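You operate a simulated robot arm through the tools that you are given. There is no shell and no other tool. Be economical: measure what you need, move in short steps, check, and stop when the job is done.

You are at the controls of a simulated robot arm. One attempt, no reset.

JOB
Grip the tee bracket in the vice and file the spatter off its top.
Fine: file back on its mat, then open the vice.

The check looks at the end state, three seconds after you hand in, the way a careful person would. Anything else that was tipped, shoved, dropped, spilled or broken makes it a failure.

ROBOT AND FRAMES
A 6-joint arm with a two-finger parallel gripper, fixed in place. Base frame: the origin is at the foot of the arm, x ahead of it, y to its left, z up; the work surface is at about z = 0.86. Lengths are in m, angles in rad, forces in N, time in s.
With the tool pointing down near the work surface it reaches from about 0.18 to 0.74 m from the base axis. Its first joint turns from -2.897 to 2.897 rad. Payload 3.91 kg.
Tool frame: the origin (TCP) lies between the finger pads and is the grasp point; the fingertips stand 0.03 m ahead of it; z points along the fingers, y is the line along which they close. The gripper opens to 0.11 m. The fingers are 0.02 m wide and 0.01 m thick; the gripper's body (0.048 by 0.112 m) begins 0.055 m behind the TCP.
Orientation is told as [roll, pitch, yaw] about the base's x, y, z axes, in that order, counted from this pose: with the fingers straight down and closing along the base's y, the tool's x points along the base's -x, its y along +y and its z along -z.

CONTROLS
- The arm moves only by the tool step_arm. Its argument "steps" is a list of rows, each a list of 7 numbers: the shift along the tool's x, y, z in m, then the turn, a rotation vector about the tool's x, y, z in rad, then the closure, from 0 (fully open) to 1 (shut). In form: [[dx, dy, dz, rx, ry, rz, claw], ...]. A call has 1 to 12 rows; each row shifts and turns the commanded pose from where the row before left it, along the tool's axes as they then stand. Each row takes 0.2 s and may step no farther than 0.05 m and 0.15 rad from the row before; otherwise, or with a gripper value out of range, the whole call is refused. Where a pose cannot be reached the arm comes as near as it can. A force on the tool above 60 N (or 10 N above the force at the start of the call, whichever is more), or a blocked arm, ends the call early, and 0.2 s more pass. The fingers move at their own pace (about 0.045 m/s each) and stop on an object; they squeeze with about 22 N. The grip force told is the motor's: it shows also when the fingers shut on nothing. Time passes only in rows, and 0.2 s behind the last, so rows that do not move let the fingers close. It gives the time, the measured TCP pose, the force on the tool (base axes), the opening and the grip force at its end, in the units of the frame above (readings bear some noise).
- Cameras (640 x 400 px; columns grow to the right, rows downward): "scene" is fixed at [0.0494, 0.6482, 1.6043]; the picture's right is [-0.81, -0.59, 0.00], its down [-0.31, 0.42, -0.85] and it looks along [0.50, -0.69, -0.52] (base axes); focal length 327 px, centre (320, 200). "wrist" rides on the gripper at [0.071, 0.022, -0.107] in the tool frame; the picture's right is [-0.29, 0.96, 0.00], its down [-0.76, -0.23, -0.61] and it looks along [-0.58, -0.18, 0.79] (tool axes); focal length 243 px, centre (320, 200). There is no depth. A picture from a camera that has moved, and an enlarged one, comes with that camera's place and axes in the base frame and with its lens.
- get_image(camera): a new picture of that camera. The clock stands still meanwhile.
- raise_lower(by): slides the trunk up (or, below 0, down) by that many m; the arm rides with it, the base frame stays. It gives what a move gives, with no picture.
- zoom(camera, box): a new picture of the part [left, top, right, bottom] of that camera's present view, enlarged. The clock stands still meanwhile.
- finish_job(): hands the job in; it is judged then, once.

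Go step by step. Nothing tells you positions but the pictures and the camera data: compare them with the known pose of the tool, close in by small moves and look again before you grip or let go. The budget is 120 turns and 76 pictures, counting those below and the enlarged ones. Unless the task says otherwise, let go and move clear before handing in, and close with one line.

The tools are called after "Request:" as name(argument=value, ...) on one line, values as JSON. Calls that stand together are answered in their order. step_arm: Moves the arm, as the interface text tells. Its arguments: {"type":"object","properties":{"steps":{"type":"array"}},"required":["steps"]} The other tools are called the same way: raise_lower (by) slides the trunk up or down; get_image (camera) takes a picture; zoom (camera, box) takes an enlarged picture of a part of a camera's view; finish_job () hands the job in.

At the start:

```text
t: 0.0
tool_pos: [0.3651, -0.1558, 1.248]
ee_rot: [0.0, 0.0, 0.0]
ft_force: [0.1, -0.3, 0.6]
grip_width: 0.1099
finger_force: 0.0
trunk travel left (down, up): [-0.525, 0.065]
```

scene: 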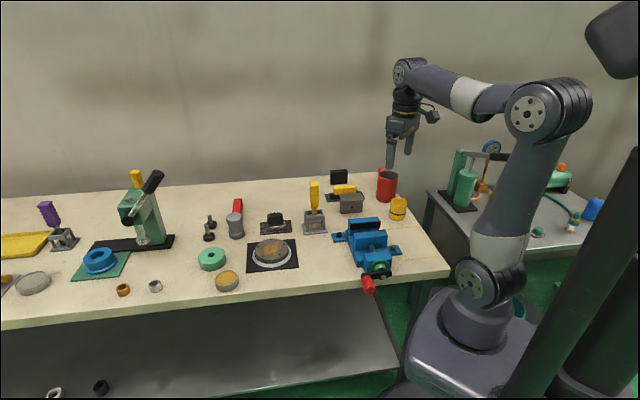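
wrist: 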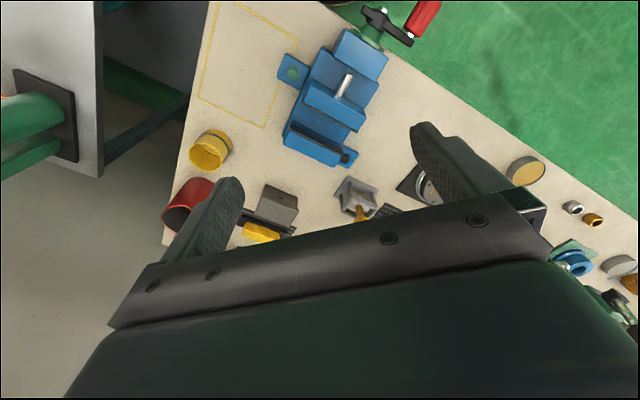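

I see a bench with a blue vice, several fixtures and a yellow-handled tool or two. I'll zoom in to identify the tee bracket, the file and its mat.

Request:
zoom(camera="scene", box=[190, 160, 430, 310])

Request:
zoom(camera="scene", box=[0, 160, 240, 310])

Request:
zoom(camera="wrist", box=[160, 0, 480, 250])

```text
2.67 times, centred on (310, 235) of scene
camera zoom: at [0.0494, 0.6482, 1.6043], right [-0.81, -0.59, 0.0], down [-0.31, 0.42, -0.85], along [0.5, -0.69, -0.52], focal length 871 px, centre (347, 107)
```

zoom: 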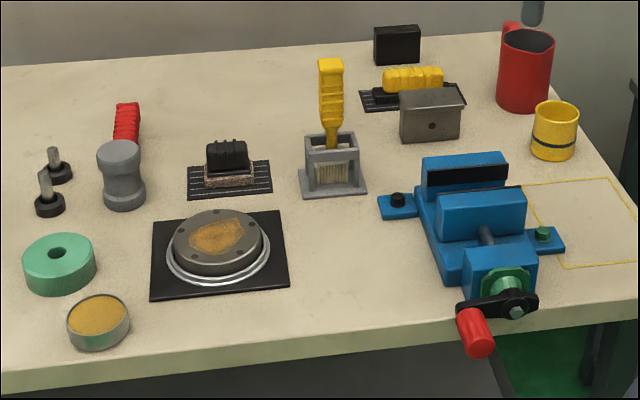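

```text
2.67 times, centred on (120, 235) of scene
camera zoom: at [0.0494, 0.6482, 1.6043], right [-0.81, -0.59, 0.0], down [-0.31, 0.42, -0.85], along [0.5, -0.69, -0.52], focal length 871 px, centre (853, 107)
```

zoom: 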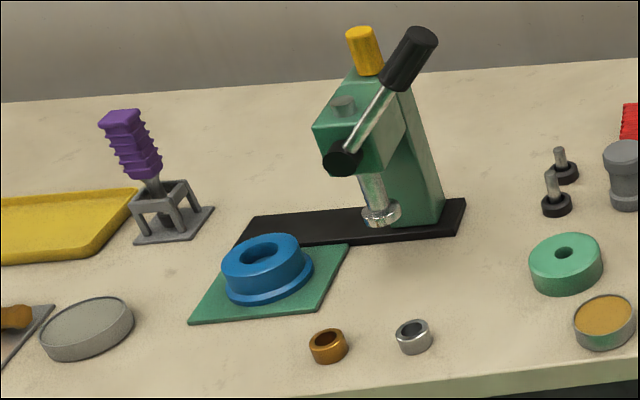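

```text
1.60 times, centred on (320, 125) of wrist
camera zoom: at [0.2951, -0.1347, 1.3551], right [0.29, 0.96, 0.0], down [0.76, -0.23, 0.61], along [0.58, -0.18, -0.79], focal length 388 px, centre (320, 320)
```

zoom: 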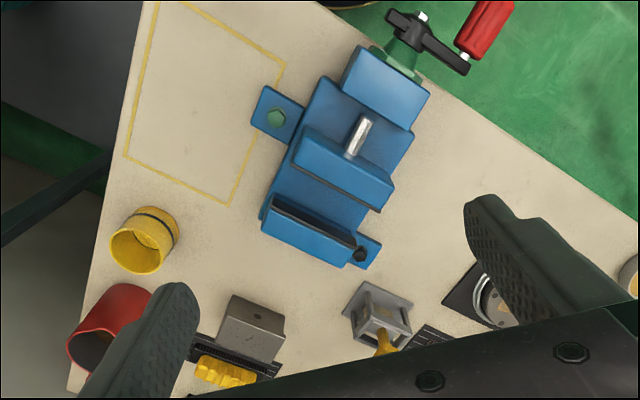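

The grey T-shaped block next to a yellow-handled tool on a mat, at about (0.60, -0.34), looks like the bracket, with the vice near (0.42, -0.14). I'll move high over that area for a closer look.

Request:
step_arm(steps=[[-0.03, -0.03, 0, 0, 0, 0, 0], [-0.03, -0.03, 0, 0, 0, 0, 0], [-0.03, -0.03, 0, 0, 0, 0, 0], [-0.03, -0.03, 0.02, 0, 0, 0, 0], [-0.03, -0.03, 0.02, 0, 0, 0, 0], [-0.03, -0.02, 0.02, 0, 0, 0, 0]])

Request:
get_image(camera="wrist")

```text
t: 1.4
tool_pos: [0.5443, -0.3278, 1.1878]
ee_rot: [0.001, 0.0, 0.001]
ft_force: [0.4, 0.1, -0.2]
grip_width: 0.1101
finger_force: 0.1
trunk travel left (down, up): [-0.525, 0.065]
```

```text
70 pictures are left
camera wrist: at [0.4736, -0.3057, 1.2947], right [0.29, 0.96, 0.0], down [0.76, -0.23, 0.61], along [0.58, -0.18, -0.79], focal length 243 px, centre (320, 200)
```

wrist: 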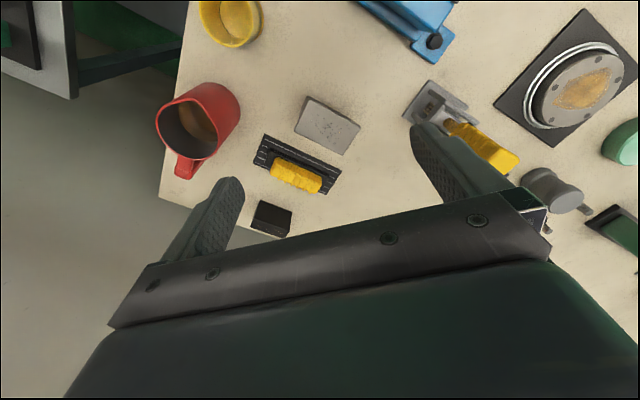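

Request:
zoom(camera="wrist", box=[230, 80, 390, 180])

Request:
zoom(camera="scene", box=[320, 160, 400, 210])

Request:
zoom(camera="scene", box=[320, 205, 416, 300])

```text
4.00 times, centred on (310, 130) of wrist
camera zoom: at [0.4736, -0.3057, 1.2947], right [0.29, 0.96, 0.0], down [0.76, -0.23, 0.61], along [0.58, -0.18, -0.79], focal length 970 px, centre (360, 480)
```

zoom: 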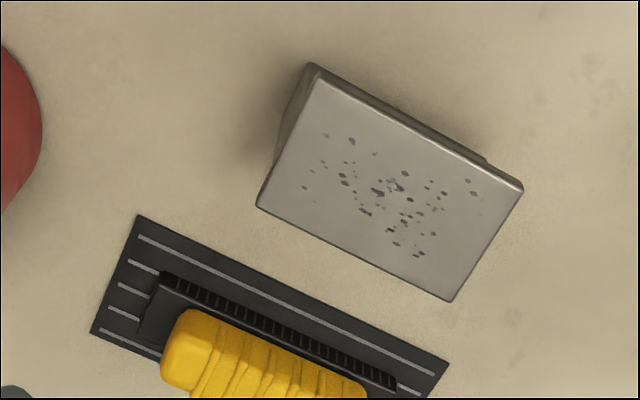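

```text
8.00 times, centred on (360, 185) of scene
camera zoom: at [0.0494, 0.6482, 1.6043], right [-0.81, -0.59, 0.0], down [-0.31, 0.42, -0.85], along [0.5, -0.69, -0.52], focal length 2613 px, centre (0, 320)
```

zoom: 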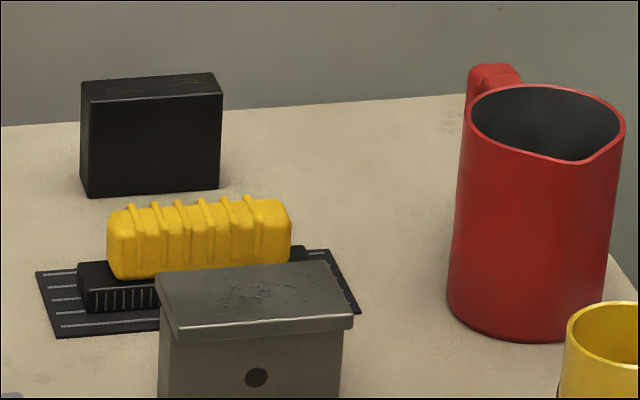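

```text
4.21 times, centred on (368, 252) of scene
camera zoom: at [0.0494, 0.6482, 1.6043], right [-0.81, -0.59, 0.0], down [-0.31, 0.42, -0.85], along [0.5, -0.69, -0.52], focal length 1375 px, centre (118, -21)
```

zoom: 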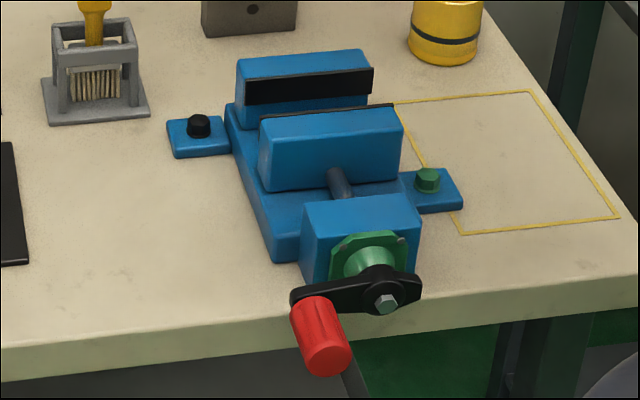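

The bracket's top shows the spatter, and its centre is at about (0.613, -0.338, top 0.925) with the long axis at 45°. The vice axis looks to be at -45°, so I'll turn the tool -45° in yaw and look at the vice and its crank.

Request:
step_arm(steps=[[0.029, 0.0347, 0, 0, 0, 0, 0], [0.029, 0.0347, 0, 0, 0, 0, 0], [0.029, 0.0347, 0, 0, 0, 0, 0], [0.029, 0.0347, 0, 0, 0, 0, 0], [0.029, 0.0347, 0, 0, 0, 0, 0], [0.029, 0.0347, 0, 0, 0, 0, 0], [0, 0, 0, 0, 0, 0.131, 0], [0, 0, 0, 0, 0, 0.131, 0], [0, 0, 0, 0, 0, 0.131, 0], [0, 0, 0, 0, 0, 0.131, 0], [0, 0, 0, 0, 0, 0.131, 0], [0, 0, 0, 0, 0, 0.13, 0]])

Request:
get_image(camera="wrist")

```text
t: 4.0
tool_pos: [0.3705, -0.1183, 1.1891]
ee_rot: [0.001, 0.0, -0.787]
ft_force: [-0.1, 0.8, 0.0]
grip_width: 0.1102
finger_force: 0.0
trunk travel left (down, up): [-0.525, 0.065]
```

```text
66 pictures are left
camera wrist: at [0.3373, -0.052, 1.2953], right [0.88, 0.47, 0.0], down [0.37, -0.7, 0.61], along [0.29, -0.54, -0.79], focal length 243 px, centre (320, 200)
```

wrist: 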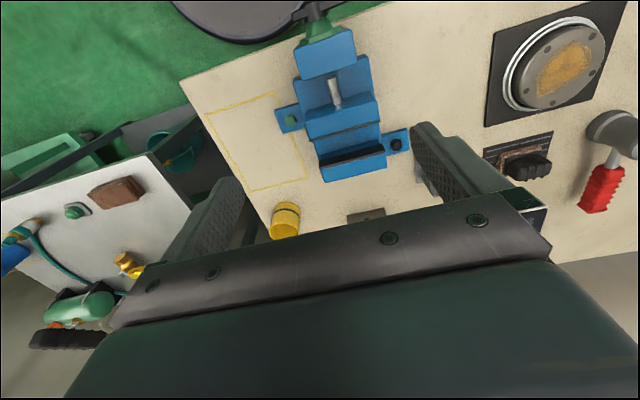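

The vice is visible from the handle side. I'll zoom in to measure the jaws and get a better idea of its axis.

Request:
zoom(camera="wrist", box=[250, 0, 430, 190])

```text
2.11 times, centred on (340, 95) of wrist
camera zoom: at [0.3373, -0.052, 1.2953], right [0.88, 0.47, 0.0], down [0.37, -0.7, 0.61], along [0.29, -0.54, -0.79], focal length 511 px, centre (278, 421)
```

zoom: 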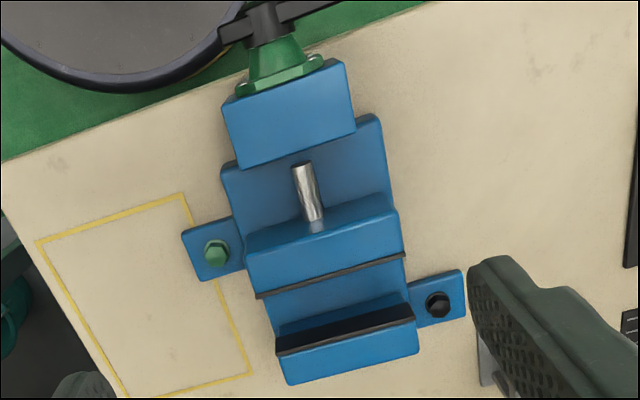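

The jaw tops are at z≈0.945, with the gap about 50 mm wide and centred near (0.450, -0.178), along the -45° axis. The current yaw suits gripping the bracket by its ends, so I'll move above it.

Request:
step_arm(steps=[[-0.0409, 0.0021, 0, 0, 0, 0, 0], [-0.0409, 0.0021, 0, 0, 0, 0, 0], [-0.0409, 0.0021, 0, 0, 0, 0, 0], [-0.0409, 0.0021, 0, 0, 0, 0, 0], [-0.0409, 0.0021, 0.02, 0, 0, 0, 0], [-0.0409, 0.0021, 0.02, 0, 0, 0, 0], [-0.0409, 0.0021, 0.02, 0, 0, 0, 0], [-0.0405, 0.0019, 0.02, 0, 0, 0, 0], [0, 0, 0.04, 0, 0, 0, 0]])

Request:
get_image(camera="wrist")

Request:
zoom(camera="scene", box=[300, 110, 420, 210])

```text
t: 6.0
tool_pos: [0.6142, -0.3372, 1.066]
ee_rot: [0.001, 0.002, -0.786]
ft_force: [0.0, -0.7, 0.2]
grip_width: 0.1101
finger_force: 0.0
trunk travel left (down, up): [-0.525, 0.065]
```

```text
64 pictures are left
camera wrist: at [0.5804, -0.2712, 1.1735], right [0.88, 0.47, 0.0], down [0.38, -0.7, 0.61], along [0.29, -0.54, -0.79], focal length 243 px, centre (320, 200)
```

wrist: 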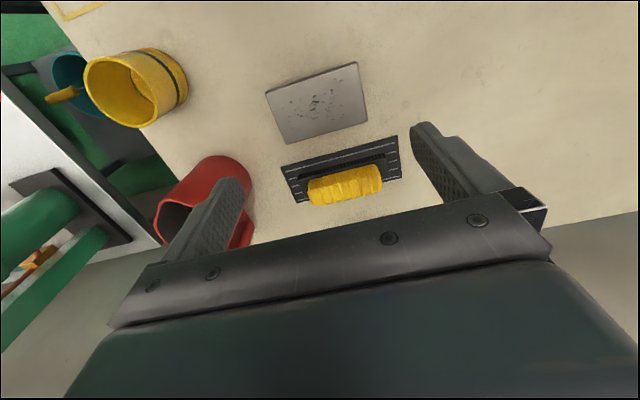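

```text
4.00 times, centred on (360, 160) of scene
camera zoom: at [0.0494, 0.6482, 1.6043], right [-0.81, -0.59, 0.0], down [-0.31, 0.42, -0.85], along [0.5, -0.69, -0.52], focal length 1306 px, centre (160, 360)
```

zoom: 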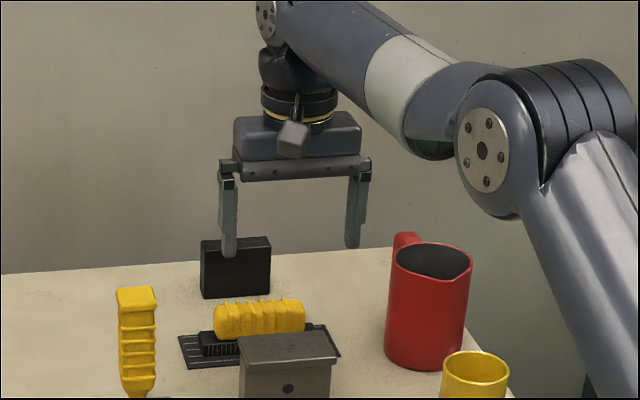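

The bracket sits at about (0.612, -0.337), right under the tool. I'll descend in small moves.

Request:
step_arm(steps=[[0, 0, 0.035, 0, 0, 0, 0], [0, 0, 0.035, 0, 0, 0, 0], [0, 0, 0.03, 0, 0, 0, 0], [0, 0, 0.02, 0, 0, 0, 0]])

Request:
get_image(camera="wrist")

Request:
zoom(camera="scene", box=[310, 150, 406, 210])

```text
t: 7.0
tool_pos: [0.6152, -0.3368, 0.947]
ee_rot: [0.0, 0.001, -0.785]
ft_force: [0.7, 1.1, 0.3]
grip_width: 0.11
finger_force: 0.0
trunk travel left (down, up): [-0.525, 0.065]
```

```text
62 pictures are left
camera wrist: at [0.5808, -0.271, 1.0542], right [0.88, 0.47, 0.0], down [0.37, -0.7, 0.61], along [0.29, -0.54, -0.79], focal length 243 px, centre (320, 200)
```

wrist: 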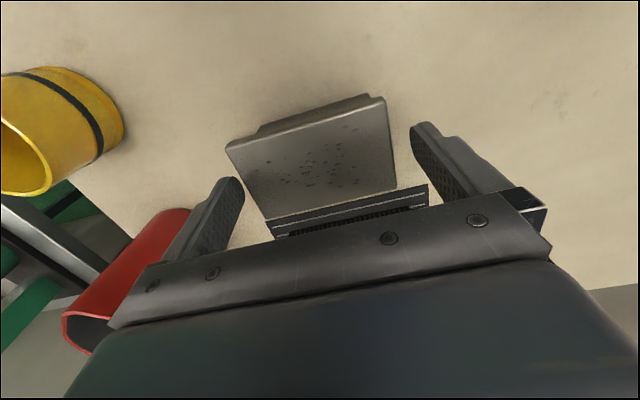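

```text
6.67 times, centred on (358, 180) of scene
camera zoom: at [0.0494, 0.6482, 1.6043], right [-0.81, -0.59, 0.0], down [-0.31, 0.42, -0.85], along [0.5, -0.69, -0.52], focal length 2177 px, centre (67, 333)
```

zoom: 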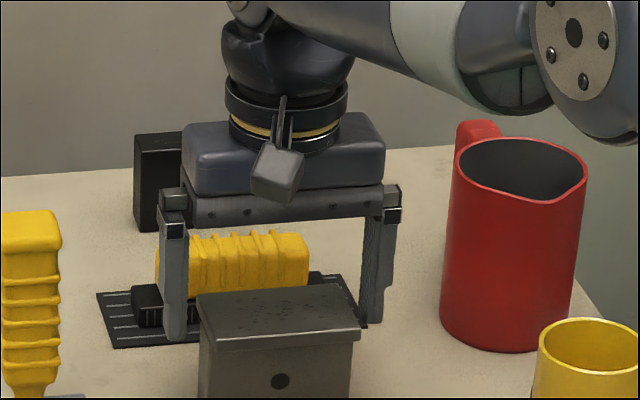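

The tool is well centred, within about 3 mm. I'll make a small shift, go down and close on the bracket's ends.

Request:
step_arm(steps=[[0.003, 0, 0.015, 0, 0, 0, 0], [0, 0, 0.015, 0, 0, 0, 0], [0, 0, 0, 0, 0, 0, 1], [0, 0, 0, 0, 0, 0, 1], [0, 0, 0, 0, 0, 0, 1], [0, 0, 0, 0, 0, 0, 1]])

Request:
get_image(camera="wrist")

```text
t: 8.4
tool_pos: [0.6116, -0.334, 0.9198]
ee_rot: [0.001, 0.002, -0.786]
ft_force: [-1.2, -1.5, 0.4]
grip_width: 0.0899
finger_force: 21.8
trunk travel left (down, up): [-0.525, 0.065]
```

```text
60 pictures are left
camera wrist: at [0.5781, -0.2693, 1.025], right [0.88, 0.47, 0.0], down [0.37, -0.7, 0.61], along [0.29, -0.54, -0.79], focal length 243 px, centre (320, 200)
```

wrist: 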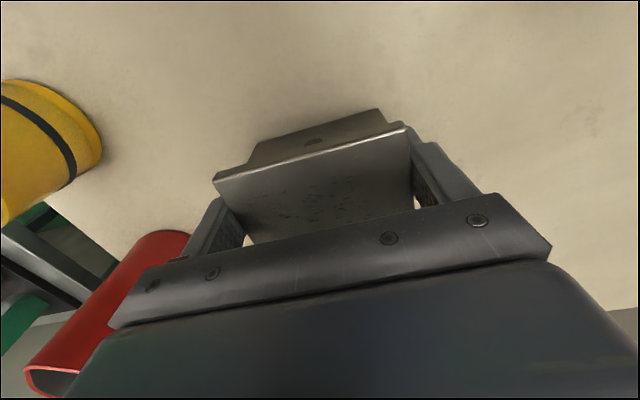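

Gripped at 90 mm. I'll lift it and check from the side.

Request:
step_arm(steps=[[0, 0, -0.02, 0, 0, 0, 1], [0, 0, -0.03, 0, 0, 0, 1], [0, 0, -0.04, 0, 0, 0, 1], [0, 0, -0.04, 0, 0, 0, 1]])

Request:
zoom(camera="scene", box=[310, 130, 406, 190])

Request:
zoom(camera="wrist", box=[200, 60, 440, 260])

```text
t: 9.4
tool_pos: [0.6125, -0.3354, 1.0472]
ee_rot: [-0.002, 0.001, -0.784]
ft_force: [0.0, -0.3, -5.2]
grip_width: 0.09
finger_force: 22.2
trunk travel left (down, up): [-0.525, 0.065]
```

```text
6.67 times, centred on (358, 160) of scene
camera zoom: at [0.0494, 0.6482, 1.6043], right [-0.81, -0.59, 0.0], down [-0.31, 0.42, -0.85], along [0.5, -0.69, -0.52], focal length 2177 px, centre (67, 467)
```

zoom: 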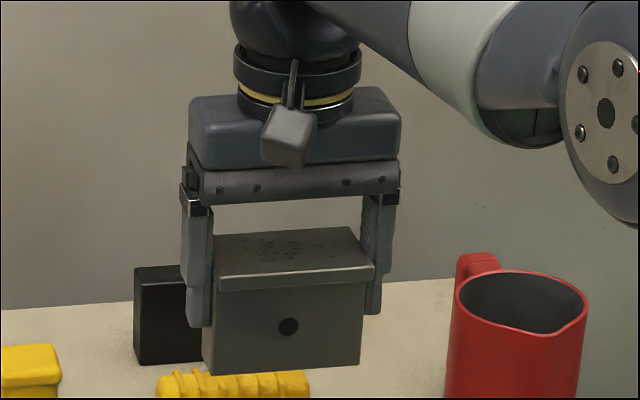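

```text
2.00 times, centred on (320, 160) of wrist
camera zoom: at [0.5785, -0.2688, 1.1541], right [0.88, 0.47, 0.0], down [0.37, -0.7, 0.61], along [0.29, -0.54, -0.79], focal length 485 px, centre (320, 280)
```

zoom: 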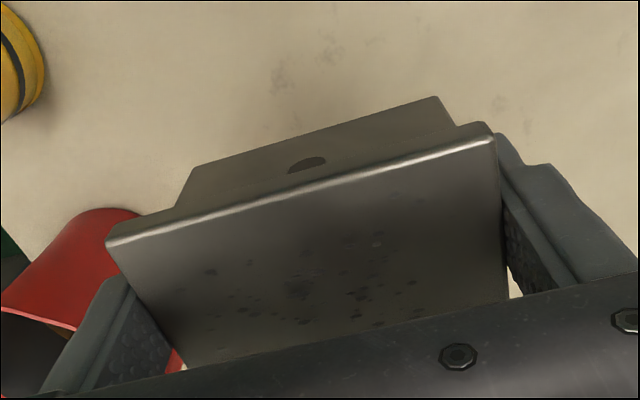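

The bracket is held level, with a stem about 25 mm thick under the flange and its bottom about 60 mm below the TCP. I'll take a sharp look at the vice to judge the height of its bed before placing.

Request:
zoom(camera="scene", box=[330, 210, 410, 260])

Request:
zoom(camera="scene", box=[335, 250, 415, 300])

```text
8.00 times, centred on (370, 235) of scene
camera zoom: at [0.0494, 0.6482, 1.6043], right [-0.81, -0.59, 0.0], down [-0.31, 0.42, -0.85], along [0.5, -0.69, -0.52], focal length 2613 px, centre (-80, -80)
```

zoom: 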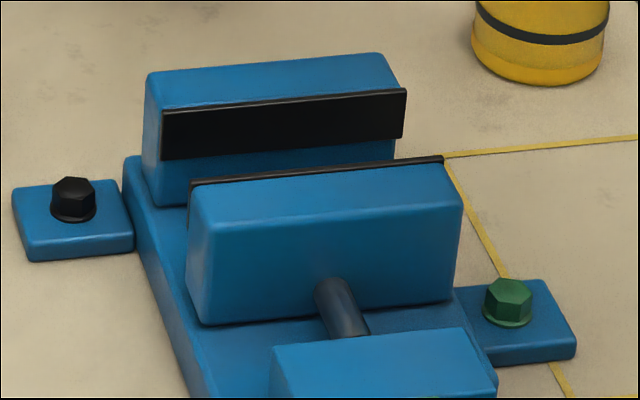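

```text
8.00 times, centred on (375, 275) of scene
camera zoom: at [0.0494, 0.6482, 1.6043], right [-0.81, -0.59, 0.0], down [-0.31, 0.42, -0.85], along [0.5, -0.69, -0.52], focal length 2613 px, centre (-120, -400)
```

zoom: 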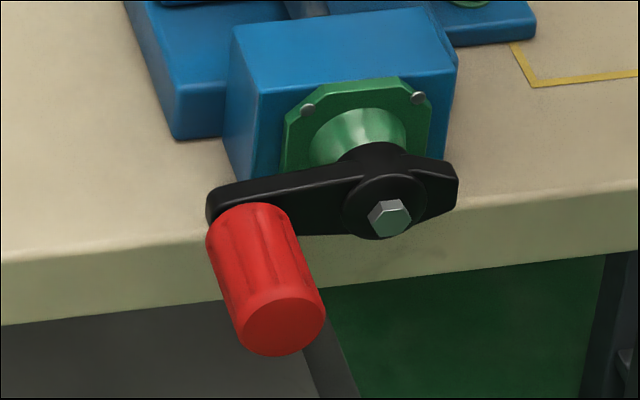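

The vice bed is at about z 0.89, so the bracket should seat with the TCP near 0.95. I'll carry it over the gap, high, and look.

Request:
step_arm(steps=[[0.0, 0, -0.03, 0, 0, 0, 1], [0.0365, -0.0004, 0, 0, 0, 0, 1], [0.0365, -0.0004, 0, 0, 0, 0, 1], [0.0365, -0.0004, 0, 0, 0, 0, 1], [0.0365, -0.0004, 0, 0, 0, 0, 1], [0.0365, -0.0004, 0, 0, 0, 0, 1], [0.0365, -0.0005, 0, 0, 0, 0, 1], [0, 0, 0.03, 0, 0, 0, 1]])

Request:
get_image(camera="wrist")

Request:
zoom(camera="scene", box=[320, 180, 416, 240])

```text
t: 11.2
tool_pos: [0.4539, -0.1829, 1.0486]
ee_rot: [0.0, -0.001, -0.786]
ft_force: [-0.2, -0.8, -5.3]
grip_width: 0.0898
finger_force: 21.7
trunk travel left (down, up): [-0.525, 0.065]
```

```text
55 pictures are left
camera wrist: at [0.4203, -0.1169, 1.1547], right [0.88, 0.47, 0.0], down [0.37, -0.7, 0.61], along [0.29, -0.54, -0.79], focal length 243 px, centre (320, 200)
```

wrist: 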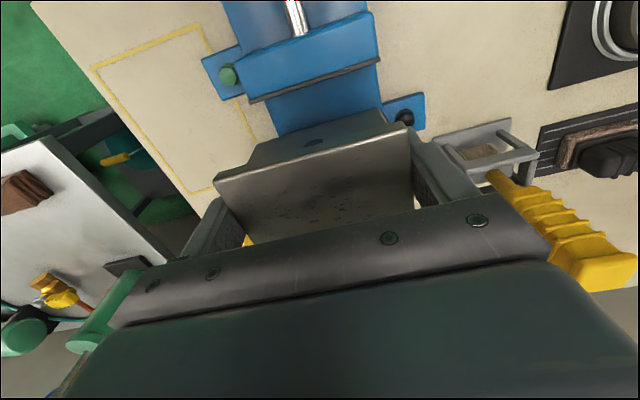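

```text
6.67 times, centred on (368, 210) of scene
camera zoom: at [0.0494, 0.6482, 1.6043], right [-0.81, -0.59, 0.0], down [-0.31, 0.42, -0.85], along [0.5, -0.69, -0.52], focal length 2177 px, centre (0, 133)
```

zoom: 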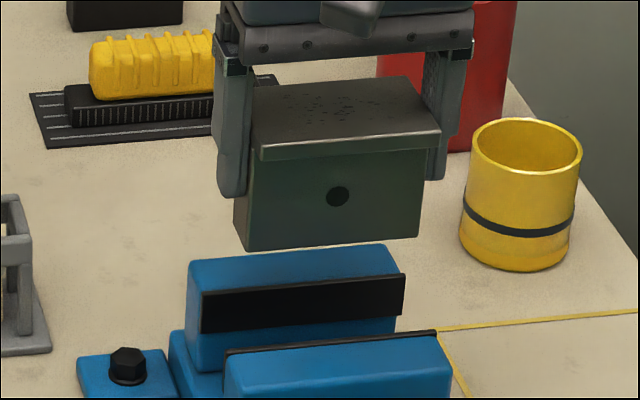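

The bracket is aligned with the jaws. I'll shift 3 mm away from the fixed jaw and 4 mm along the jaws, then lower it into the gap, watching the force.

Request:
step_arm(steps=[[0.003, 0.004, 0, 0, 0, 0, 1], [0, 0, 0.025, 0, 0, 0, 1], [0, 0, 0.025, 0, 0, 0, 1]])

Request:
zoom(camera="scene", box=[320, 190, 416, 250])

Request:
get_image(camera="wrist")

```text
t: 12.0
tool_pos: [0.456, -0.1757, 0.9966]
ee_rot: [-0.001, -0.001, -0.787]
ft_force: [0.6, -0.5, -5.3]
grip_width: 0.0897
finger_force: 22.0
trunk travel left (down, up): [-0.525, 0.065]
```

```text
6.67 times, centred on (368, 220) of scene
camera zoom: at [0.0494, 0.6482, 1.6043], right [-0.81, -0.59, 0.0], down [-0.31, 0.42, -0.85], along [0.5, -0.69, -0.52], focal length 2177 px, centre (0, 67)
```

zoom: 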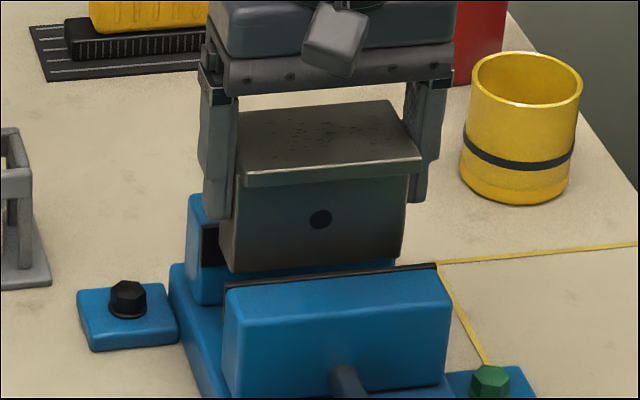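

```text
52 pictures are left
camera wrist: at [0.4218, -0.1109, 1.1035], right [0.88, 0.47, 0.0], down [0.37, -0.7, 0.61], along [0.29, -0.54, -0.79], focal length 243 px, centre (320, 200)
```

wrist: 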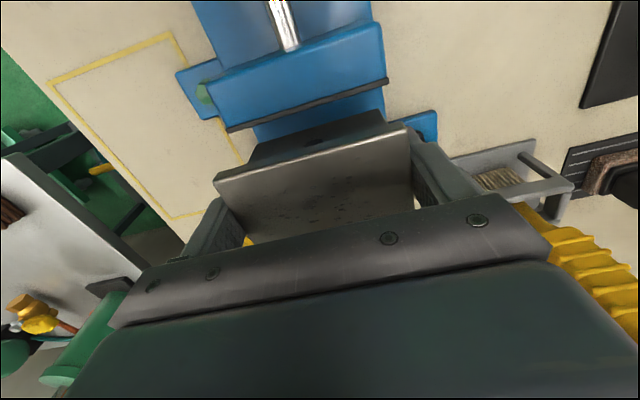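

The bracket's bottom is just entering the gap, closer to the fixed jaw. I'll shift back 4 mm and lower until contact.

Request:
step_arm(steps=[[0.004, 0, 0, 0, 0, 0, 1], [0, 0, 0.015, 0, 0, 0, 1], [0, 0, 0.015, 0, 0, 0, 1], [0, 0, 0.008, 0, 0, 0, 1], [0, 0, 0.004, 0, 0, 0, 1]])

Request:
zoom(camera="scene", box=[320, 190, 416, 250])

```text
t: 13.2
tool_pos: [0.4542, -0.1722, 0.956]
ee_rot: [0.0, 0.0, -0.786]
ft_force: [-0.3, -0.9, -5.0]
grip_width: 0.0901
finger_force: 22.1
trunk travel left (down, up): [-0.525, 0.065]
```

```text
6.67 times, centred on (368, 220) of scene
camera zoom: at [0.0494, 0.6482, 1.6043], right [-0.81, -0.59, 0.0], down [-0.31, 0.42, -0.85], along [0.5, -0.69, -0.52], focal length 2177 px, centre (0, 67)
```

zoom: 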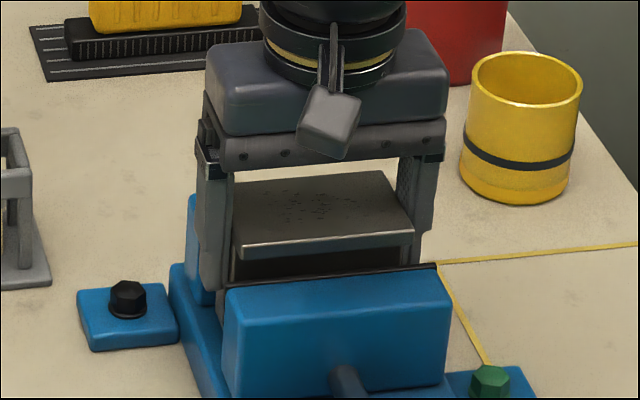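

No contact yet. I'll go on in 2 mm steps.

Request:
step_arm(steps=[[0, 0, 0.002, 0, 0, 0, 1], [0, 0, 0.002, 0, 0, 0, 1], [0, 0, 0.002, 0, 0, 0, 1]])

```text
t: 14.0
tool_pos: [0.4537, -0.1752, 0.949]
ee_rot: [0.0, 0.001, -0.785]
ft_force: [-0.1, 0.5, -5.2]
grip_width: 0.0898
finger_force: 22.1
trunk travel left (down, up): [-0.525, 0.065]
```

Request:
step_arm(steps=[[0, 0, 0.002, 0, 0, 0, 1], [0, 0, 0.002, 0, 0, 0, 1]])

```text
t: 14.6
tool_pos: [0.4522, -0.1754, 0.9478]
ee_rot: [-0.001, -0.002, -0.785]
ft_force: [-1.3, -0.4, 13.8]
grip_width: 0.09
finger_force: 22.1
trunk travel left (down, up): [-0.525, 0.065]
```

There is contact at TCP z≈0.948, as expected. I'll release and look.

Request:
step_arm(steps=[[0, 0, -0.0015, 0, 0, 0, 1], [0, 0, 0, 0, 0, 0, 0.5], [0, 0, 0, 0, 0, 0, 0], [0, 0, 0, 0, 0, 0, 0], [0, 0, -0.02, 0, 0, 0, 0], [0, 0, -0.03, 0, 0, 0, 0], [0, 0, -0.04, 0, 0, 0, 0], [0, 0, -0.04, 0, 0, 0, 0]])

Request:
zoom(camera="scene", box=[320, 200, 416, 300])

Request:
get_image(camera="wrist")

```text
t: 16.4
tool_pos: [0.4542, -0.1741, 1.0788]
ee_rot: [0.001, 0.0, -0.785]
ft_force: [0.3, 0.5, -0.3]
grip_width: 0.1101
finger_force: 0.0
trunk travel left (down, up): [-0.525, 0.065]
```

```text
4.00 times, centred on (368, 250) of scene
camera zoom: at [0.0494, 0.6482, 1.6043], right [-0.81, -0.59, 0.0], down [-0.31, 0.42, -0.85], along [0.5, -0.69, -0.52], focal length 1306 px, centre (128, 0)
```

zoom: 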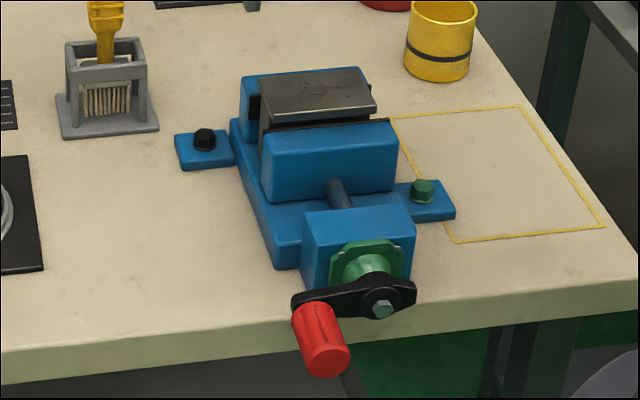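

```text
49 pictures are left
camera wrist: at [0.4198, -0.1081, 1.1859], right [0.88, 0.47, 0.0], down [0.37, -0.7, 0.61], along [0.29, -0.54, -0.79], focal length 243 px, centre (320, 200)
```

wrist: 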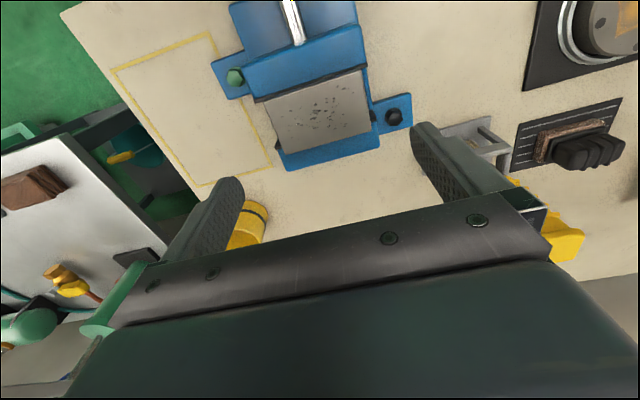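

The bracket stands well between the jaws. The crank axis is at about z 0.905 and the knob is at 9 o'clock on a ~54 mm radius, overhanging the table edge, with its axis along tool x. I'll move above the knob and look.

Request:
step_arm(steps=[[0.039, 0.008, -0.01, 0, 0, 0, 0.4], [0.039, 0.008, 0, 0, 0, 0, 0.4], [0.039, 0.008, 0, 0, 0, 0, 0.4], [0.039, 0.008, 0, 0, 0, 0, 0.4], [0.039, 0.008, 0, 0, 0, 0, 0.4], [0.0393, 0.008, 0, 0, 0, 0, 0.4], [0, 0, 0.03, 0, 0, 0, 0.4], [0, 0, 0.03, 0, 0, 0, 0.4]])

Request:
get_image(camera="wrist")

Request:
zoom(camera="scene", box=[320, 200, 416, 300])

```text
t: 18.2
tool_pos: [0.3228, 0.0256, 1.0297]
ee_rot: [0.002, 0.0, -0.788]
ft_force: [-0.2, -0.2, 0.1]
grip_width: 0.0661
finger_force: 0.1
trunk travel left (down, up): [-0.525, 0.065]
```

```text
48 pictures are left
camera wrist: at [0.2891, 0.0914, 1.1351], right [0.88, 0.47, 0.0], down [0.37, -0.7, 0.61], along [0.29, -0.54, -0.79], focal length 243 px, centre (320, 200)
```

wrist: 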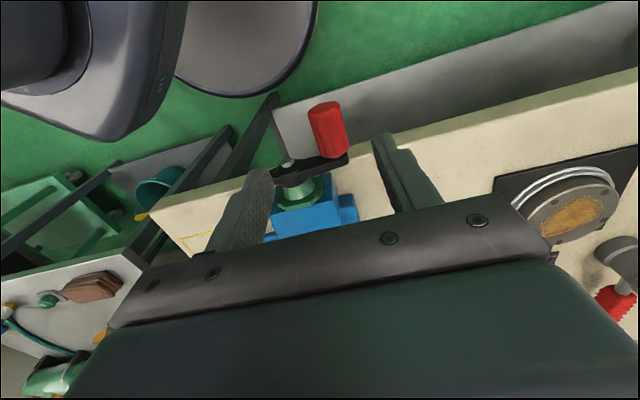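

```text
4.00 times, centred on (368, 250) of scene
camera zoom: at [0.0494, 0.6482, 1.6043], right [-0.81, -0.59, 0.0], down [-0.31, 0.42, -0.85], along [0.5, -0.69, -0.52], focal length 1306 px, centre (128, 0)
```

zoom: 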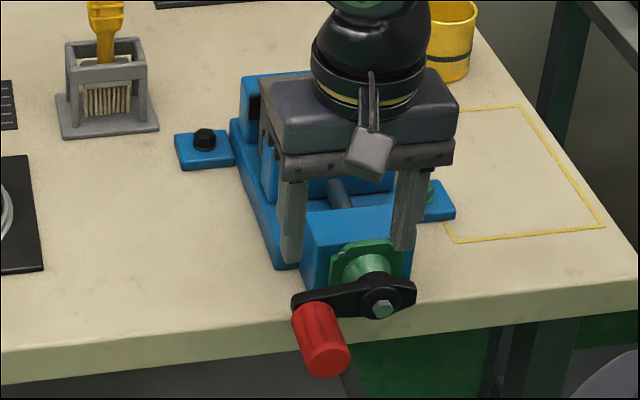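

The knob lies between the fingers, at x+y≈0.35 and z≈0.906. I'll descend and close on it.

Request:
step_arm(steps=[[0, 0.001, 0.035, 0, 0, 0, 0.4], [0, 0.001, 0.035, 0, 0, 0, 0.4], [0, 0.001, 0.03, 0, 0, 0, 0.4], [0, 0, 0.022, 0, 0, 0, 0.4]])

Request:
zoom(camera="scene", box=[320, 220, 416, 320])

Request:
get_image(camera="wrist")

```text
t: 19.2
tool_pos: [0.3251, 0.0261, 0.9054]
ee_rot: [0.0, -0.001, -0.784]
ft_force: [0.8, -0.3, 0.3]
grip_width: 0.0658
finger_force: 0.1
trunk travel left (down, up): [-0.525, 0.065]
```

```text
4.00 times, centred on (368, 270) of scene
camera zoom: at [0.0494, 0.6482, 1.6043], right [-0.81, -0.59, 0.0], down [-0.31, 0.42, -0.85], along [0.5, -0.69, -0.52], focal length 1306 px, centre (128, -80)
```

zoom: 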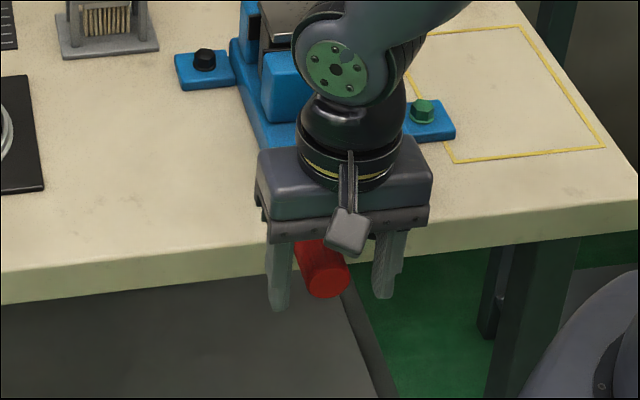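

```text
45 pictures are left
camera wrist: at [0.2901, 0.0916, 1.0122], right [0.88, 0.47, 0.0], down [0.37, -0.7, 0.61], along [0.29, -0.54, -0.79], focal length 243 px, centre (320, 200)
```

wrist: 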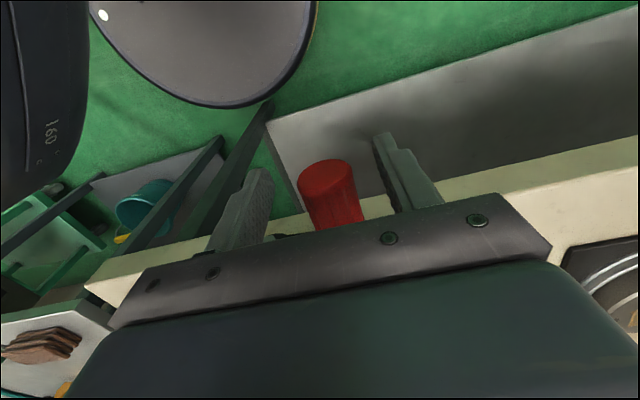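

The knob is centred between the fingers. I'll close on it.

Request:
step_arm(steps=[[0, 0, 0, 0, 0, 0, 1], [0, 0, 0, 0, 0, 0, 1], [0, 0, 0, 0, 0, 0, 1], [0, 0, 0, 0, 0, 0, 1]])

```text
t: 20.2
tool_pos: [0.3251, 0.0272, 0.9069]
ee_rot: [0.001, -0.003, -0.785]
ft_force: [9.0, 16.8, 0.3]
grip_width: 0.0314
finger_force: 45.4
trunk travel left (down, up): [-0.525, 0.065]
```

Gripped (31 mm), with a side load because the tool is slightly off-centre. I'll ease it along +y.

Request:
step_arm(steps=[[0, 0.002, 0, 0, 0, 0, 1], [0, 0, 0, 0, 0, 0, 1]])

```text
t: 20.8
tool_pos: [0.3251, 0.0271, 0.9064]
ee_rot: [-0.003, -0.001, -0.785]
ft_force: [6.7, -1.8, 0.7]
grip_width: 0.0314
finger_force: 44.8
trunk travel left (down, up): [-0.525, 0.065]
```

The load is small now. I'll try the first 30° clockwise (up and over) on a 55 mm radius.

Request:
step_arm(steps=[[0, -0.0019, -0.0142, 0, 0, 0, 1], [0, -0.0055, -0.0133, 0, 0, 0, 1], [0, 0, 0, 0, 0, 0, 1]])

Request:
zoom(camera="scene", box=[320, 200, 416, 300])

```text
t: 21.6
tool_pos: [0.3198, 0.0217, 0.9328]
ee_rot: [-0.001, 0.0, -0.785]
ft_force: [10.2, -9.5, 1.2]
grip_width: 0.0314
finger_force: 44.5
trunk travel left (down, up): [-0.525, 0.065]
```

```text
4.00 times, centred on (368, 250) of scene
camera zoom: at [0.0494, 0.6482, 1.6043], right [-0.81, -0.59, 0.0], down [-0.31, 0.42, -0.85], along [0.5, -0.69, -0.52], focal length 1306 px, centre (128, 0)
```

zoom: 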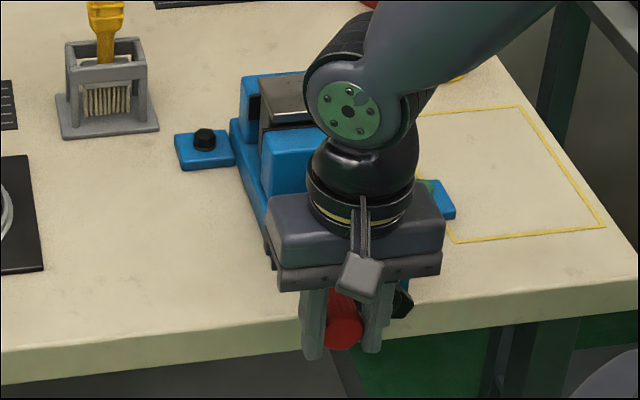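

It turns; the load along the axis shows the crank advances with the screw. I'll continue to 12 o'clock, following the advance.

Request:
step_arm(steps=[[-0.0015, -0.01228, -0.01463, 0, 0, 0, 1], [-0.0008, -0.01654, -0.00955, 0, 0, 0, 1], [-0.0008, -0.01881, -0.00332, 0, 0, 0, 1], [0, 0, 0, 0, 0, 0, 1]])

Request:
zoom(camera="scene", box=[320, 200, 416, 300])

```text
t: 22.6
tool_pos: [0.2865, -0.0133, 0.9608]
ee_rot: [0.0, -0.001, -0.786]
ft_force: [-10.6, 8.2, 38.5]
grip_width: 0.0315
finger_force: 44.8
trunk travel left (down, up): [-0.525, 0.065]
```

```text
4.00 times, centred on (368, 250) of scene
camera zoom: at [0.0494, 0.6482, 1.6043], right [-0.81, -0.59, 0.0], down [-0.31, 0.42, -0.85], along [0.5, -0.69, -0.52], focal length 1306 px, centre (128, 0)
```

zoom: 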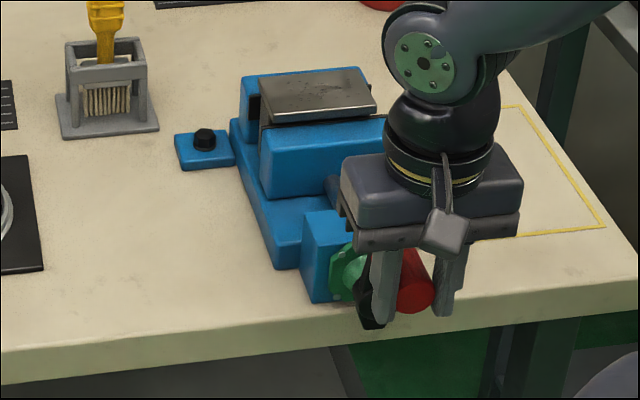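

The upward load means the radius is a bit larger than I assumed (about 61 mm). I'll relax the arm onto the true circle and read the forces.

Request:
step_arm(steps=[[0.0012, 0, -0.0035, 0, 0, 0, 1], [0, 0, 0, 0, 0, 0, 1]])

```text
t: 23.2
tool_pos: [0.2854, -0.0118, 0.961]
ee_rot: [-0.005, 0.005, -0.784]
ft_force: [-4.5, 3.1, -41.8]
grip_width: 0.0315
finger_force: 44.8
trunk travel left (down, up): [-0.525, 0.065]
```

The knob is really held at z 0.961, and the fit gives centre x+y=0.272, z=0.904, r=0.0566, which matches the pictures. I'll go on from 89° with that circle.

Request:
step_arm(steps=[[0, -0.01943, 0.0048, 0, 0, 0, 1], [0, -0.01719, 0.00953, 0, 0, 0, 1], [0, -0.0129, 0.01484, 0, 0, 0, 1], [0, -0.00704, 0.01835, 0, 0, 0, 1], [0, 0, 0, 0, 0, 0, 1]])

Request:
zoom(camera="scene", box=[320, 200, 416, 300])

```text
t: 24.4
tool_pos: [0.2492, -0.0487, 0.9175]
ee_rot: [-0.003, -0.004, -0.786]
ft_force: [12.2, 44.4, -6.8]
grip_width: 0.0313
finger_force: 44.8
trunk travel left (down, up): [-0.525, 0.065]
```

```text
4.00 times, centred on (368, 250) of scene
camera zoom: at [0.0494, 0.6482, 1.6043], right [-0.81, -0.59, 0.0], down [-0.31, 0.42, -0.85], along [0.5, -0.69, -0.52], focal length 1306 px, centre (128, 0)
```

zoom: 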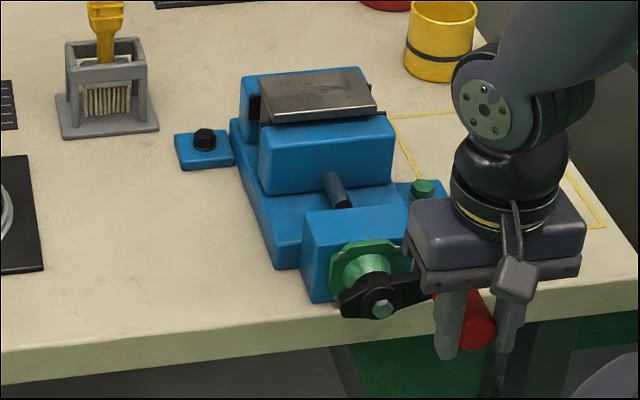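

The movable jaw is advancing (roughly 10 mm in half a turn) and the crank itself stays in place. The refit gives centre y_t=0.1947, z=0.9066 and r=0.0543, and I'll continue to 6 o'clock.

Request:
step_arm(steps=[[0.0019, 0.004, 0.017, 0, 0, 0, 1], [0, 0.0059, 0.0179, 0, 0, 0, 1], [0, 0.0116, 0.0148, 0, 0, 0, 1], [0, 0.016, 0.01, 0, 0, 0, 1], [0, 0.0184, 0.004, 0, 0, 0, 1], [0, 0, 0, 0, 0, 0, 1]])

Request:
zoom(camera="scene", box=[320, 200, 416, 300])

```text
t: 25.8
tool_pos: [0.2885, -0.0112, 0.8529]
ee_rot: [0.0, 0.001, -0.787]
ft_force: [-4.4, 5.8, -48.2]
grip_width: 0.0314
finger_force: 45.1
trunk travel left (down, up): [-0.525, 0.065]
```

```text
4.00 times, centred on (368, 250) of scene
camera zoom: at [0.0494, 0.6482, 1.6043], right [-0.81, -0.59, 0.0], down [-0.31, 0.42, -0.85], along [0.5, -0.69, -0.52], focal length 1306 px, centre (128, 0)
```

zoom: 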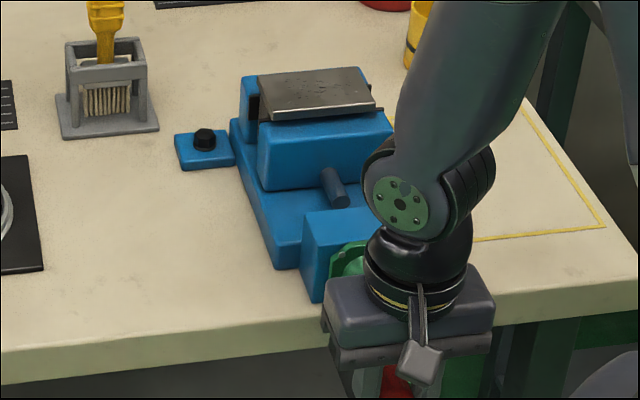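

The jaw is closing on the bracket stem. I'll continue to 9 o'clock.

Request:
step_arm(steps=[[0, 0.0187, -0.0007, 0, 0, 0, 1], [0, 0.0166, -0.0088, 0, 0, 0, 1], [0, 0.0127, -0.014, 0, 0, 0, 1], [0, 0.007, -0.0175, 0, 0, 0, 1], [0, 0, 0, 0, 0, 0, 1]])

Request:
zoom(camera="scene", box=[336, 205, 400, 245])

```text
t: 27.0
tool_pos: [0.324, 0.0261, 0.8953]
ee_rot: [-0.001, 0.004, -0.785]
ft_force: [-11.0, -38.6, 8.4]
grip_width: 0.0315
finger_force: 45.4
trunk travel left (down, up): [-0.525, 0.065]
```

```text
10.00 times, centred on (368, 225) of scene
camera zoom: at [0.0494, 0.6482, 1.6043], right [-0.81, -0.59, 0.0], down [-0.31, 0.42, -0.85], along [0.5, -0.69, -0.52], focal length 3266 px, centre (-160, -50)
```

zoom: 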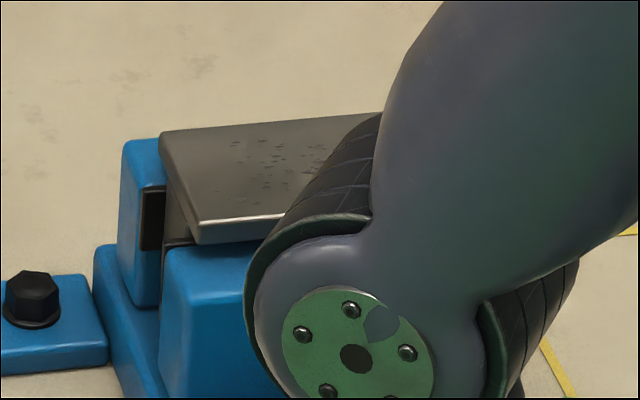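

Nearly one turn is done. I'll carry on another quarter turn, watching for the tightening load.

Request:
step_arm(steps=[[0, -0.0023, -0.0189, 0, 0, 0, 1], [0, -0.0058, -0.0179, 0, 0, 0, 1], [0, -0.0116, -0.0149, 0, 0, 0, 1], [0, -0.016, -0.01, 0, 0, 0, 1], [0, -0.0184, -0.004, 0, 0, 0, 1], [0, 0, 0, 0, 0, 0, 1]])

Request:
zoom(camera="scene", box=[330, 205, 410, 265])

```text
t: 28.4
tool_pos: [0.2873, -0.0083, 0.9606]
ee_rot: [0.0, -0.001, -0.785]
ft_force: [0.1, 0.0, -0.8]
grip_width: 0.0001
finger_force: 37.7
trunk travel left (down, up): [-0.525, 0.065]
```

```text
6.67 times, centred on (370, 235) of scene
camera zoom: at [0.0494, 0.6482, 1.6043], right [-0.81, -0.59, 0.0], down [-0.31, 0.42, -0.85], along [0.5, -0.69, -0.52], focal length 2177 px, centre (-13, -33)
```

zoom: 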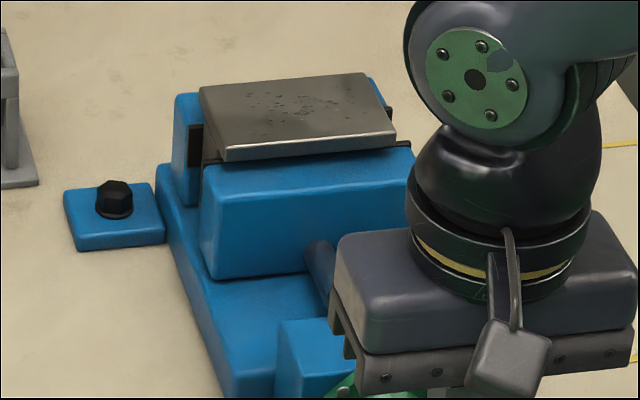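

The fingers slipped off the knob as the load rose, so the vice is probably becoming tight. I'll look where the knob is.

Request:
get_image(camera="wrist")

Request:
step_arm(steps=[[0, 0, -0.04, 0, 0, 0, 0.4], [0, 0, -0.04, 0, 0, 0, 0.4], [0.02, -0.04, -0.02, 0, 0, 0, 0.4], [0.02, -0.04, -0.0, 0, 0, 0, 0.4]])

Request:
zoom(camera="scene", box=[320, 205, 416, 295])

```text
38 pictures are left
camera wrist: at [0.2519, 0.057, 1.0671], right [0.88, 0.47, 0.0], down [0.37, -0.7, 0.61], along [0.29, -0.54, -0.79], focal length 243 px, centre (320, 200)
```

wrist: 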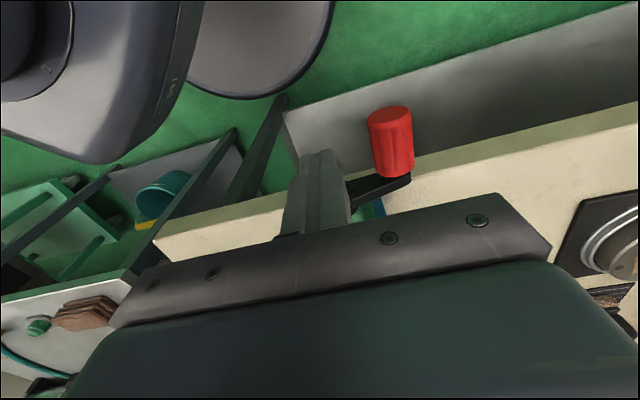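

```text
t: 29.4
tool_pos: [0.201, -0.0366, 1.0603]
ee_rot: [0.001, -0.001, -0.786]
ft_force: [0.0, -1.0, 0.2]
grip_width: 0.0659
finger_force: 0.1
trunk travel left (down, up): [-0.525, 0.065]
```

```text
4.44 times, centred on (368, 250) of scene
camera zoom: at [0.0494, 0.6482, 1.6043], right [-0.81, -0.59, 0.0], down [-0.31, 0.42, -0.85], along [0.5, -0.69, -0.52], focal length 1452 px, centre (107, -22)
```

zoom: 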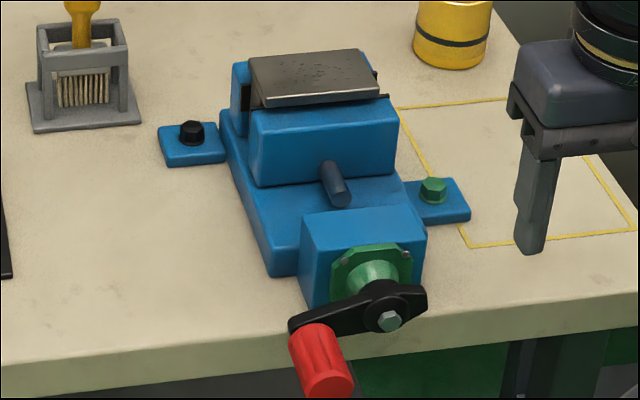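

The knob stopped just below 9 o'clock (about one full turn made). I'll inspect whether the stem is tight between the jaws.

Request:
zoom(camera="scene", box=[350, 208, 382, 230])

Request:
zoom(camera="scene", box=[376, 208, 408, 230])

```text
16.00 times, centred on (366, 219) of scene
camera zoom: at [0.0494, 0.6482, 1.6043], right [-0.81, -0.59, 0.0], down [-0.31, 0.42, -0.85], along [0.5, -0.69, -0.52], focal length 5226 px, centre (-416, -104)
```

zoom: 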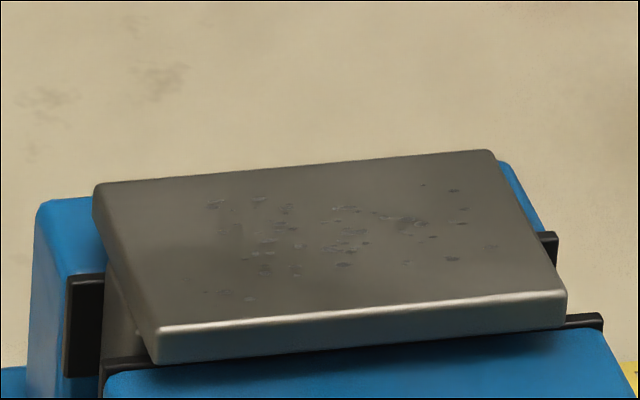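

```text
16.00 times, centred on (392, 219) of scene
camera zoom: at [0.0494, 0.6482, 1.6043], right [-0.81, -0.59, 0.0], down [-0.31, 0.42, -0.85], along [0.5, -0.69, -0.52], focal length 5226 px, centre (-832, -104)
```

zoom: 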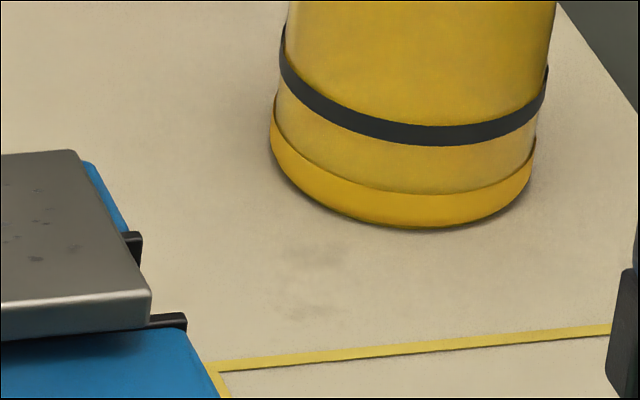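

One turn closed the gap to about 31 mm, then the grip slipped upward, which suggests the clamp load is starting. I'll regrip with the tool tilted about the knob axis so a finger pushes the knob up directly instead of by friction.

Request:
step_arm(steps=[[-0.0084, 0.0376, 0, 0, 0, 0, 0.4], [-0.0084, 0.0376, 0, 0, 0, 0, 0.4], [-0.0084, 0.0376, 0, 0, 0, 0, 0.4], [-0.0084, 0.0376, 0, 0, 0, 0, 0.4], [-0.0084, 0.0376, 0, 0, 0, 0, 0.4], [0, 0, 0, 0.15, 0, 0, 0.4], [0, 0, 0, 0.15, 0, 0, 0.4], [0, 0, 0, 0.15, 0, 0, 0.4], [0, 0, 0, 0.15, 0, 0, 0.4], [0, 0.0232, 0.0338, 0, 0, 0, 0.4], [0, 0.0231, 0.0339, 0, 0, 0, 0.4]])

Request:
get_image(camera="wrist")

```text
t: 31.8
tool_pos: [0.3636, 0.0664, 0.9803]
ee_rot: [-0.601, 0.0, -0.788]
ft_force: [-0.5, -0.4, 0.4]
grip_width: 0.0658
finger_force: 0.1
trunk travel left (down, up): [-0.525, 0.065]
```

```text
34 pictures are left
camera wrist: at [0.3691, 0.1725, 1.056], right [0.76, 0.35, -0.54], down [0.65, -0.43, 0.63], along [-0.01, -0.83, -0.56], focal length 243 px, centre (320, 200)
```

wrist: 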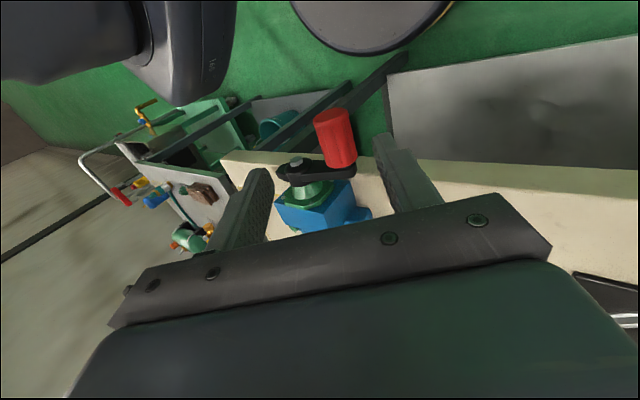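

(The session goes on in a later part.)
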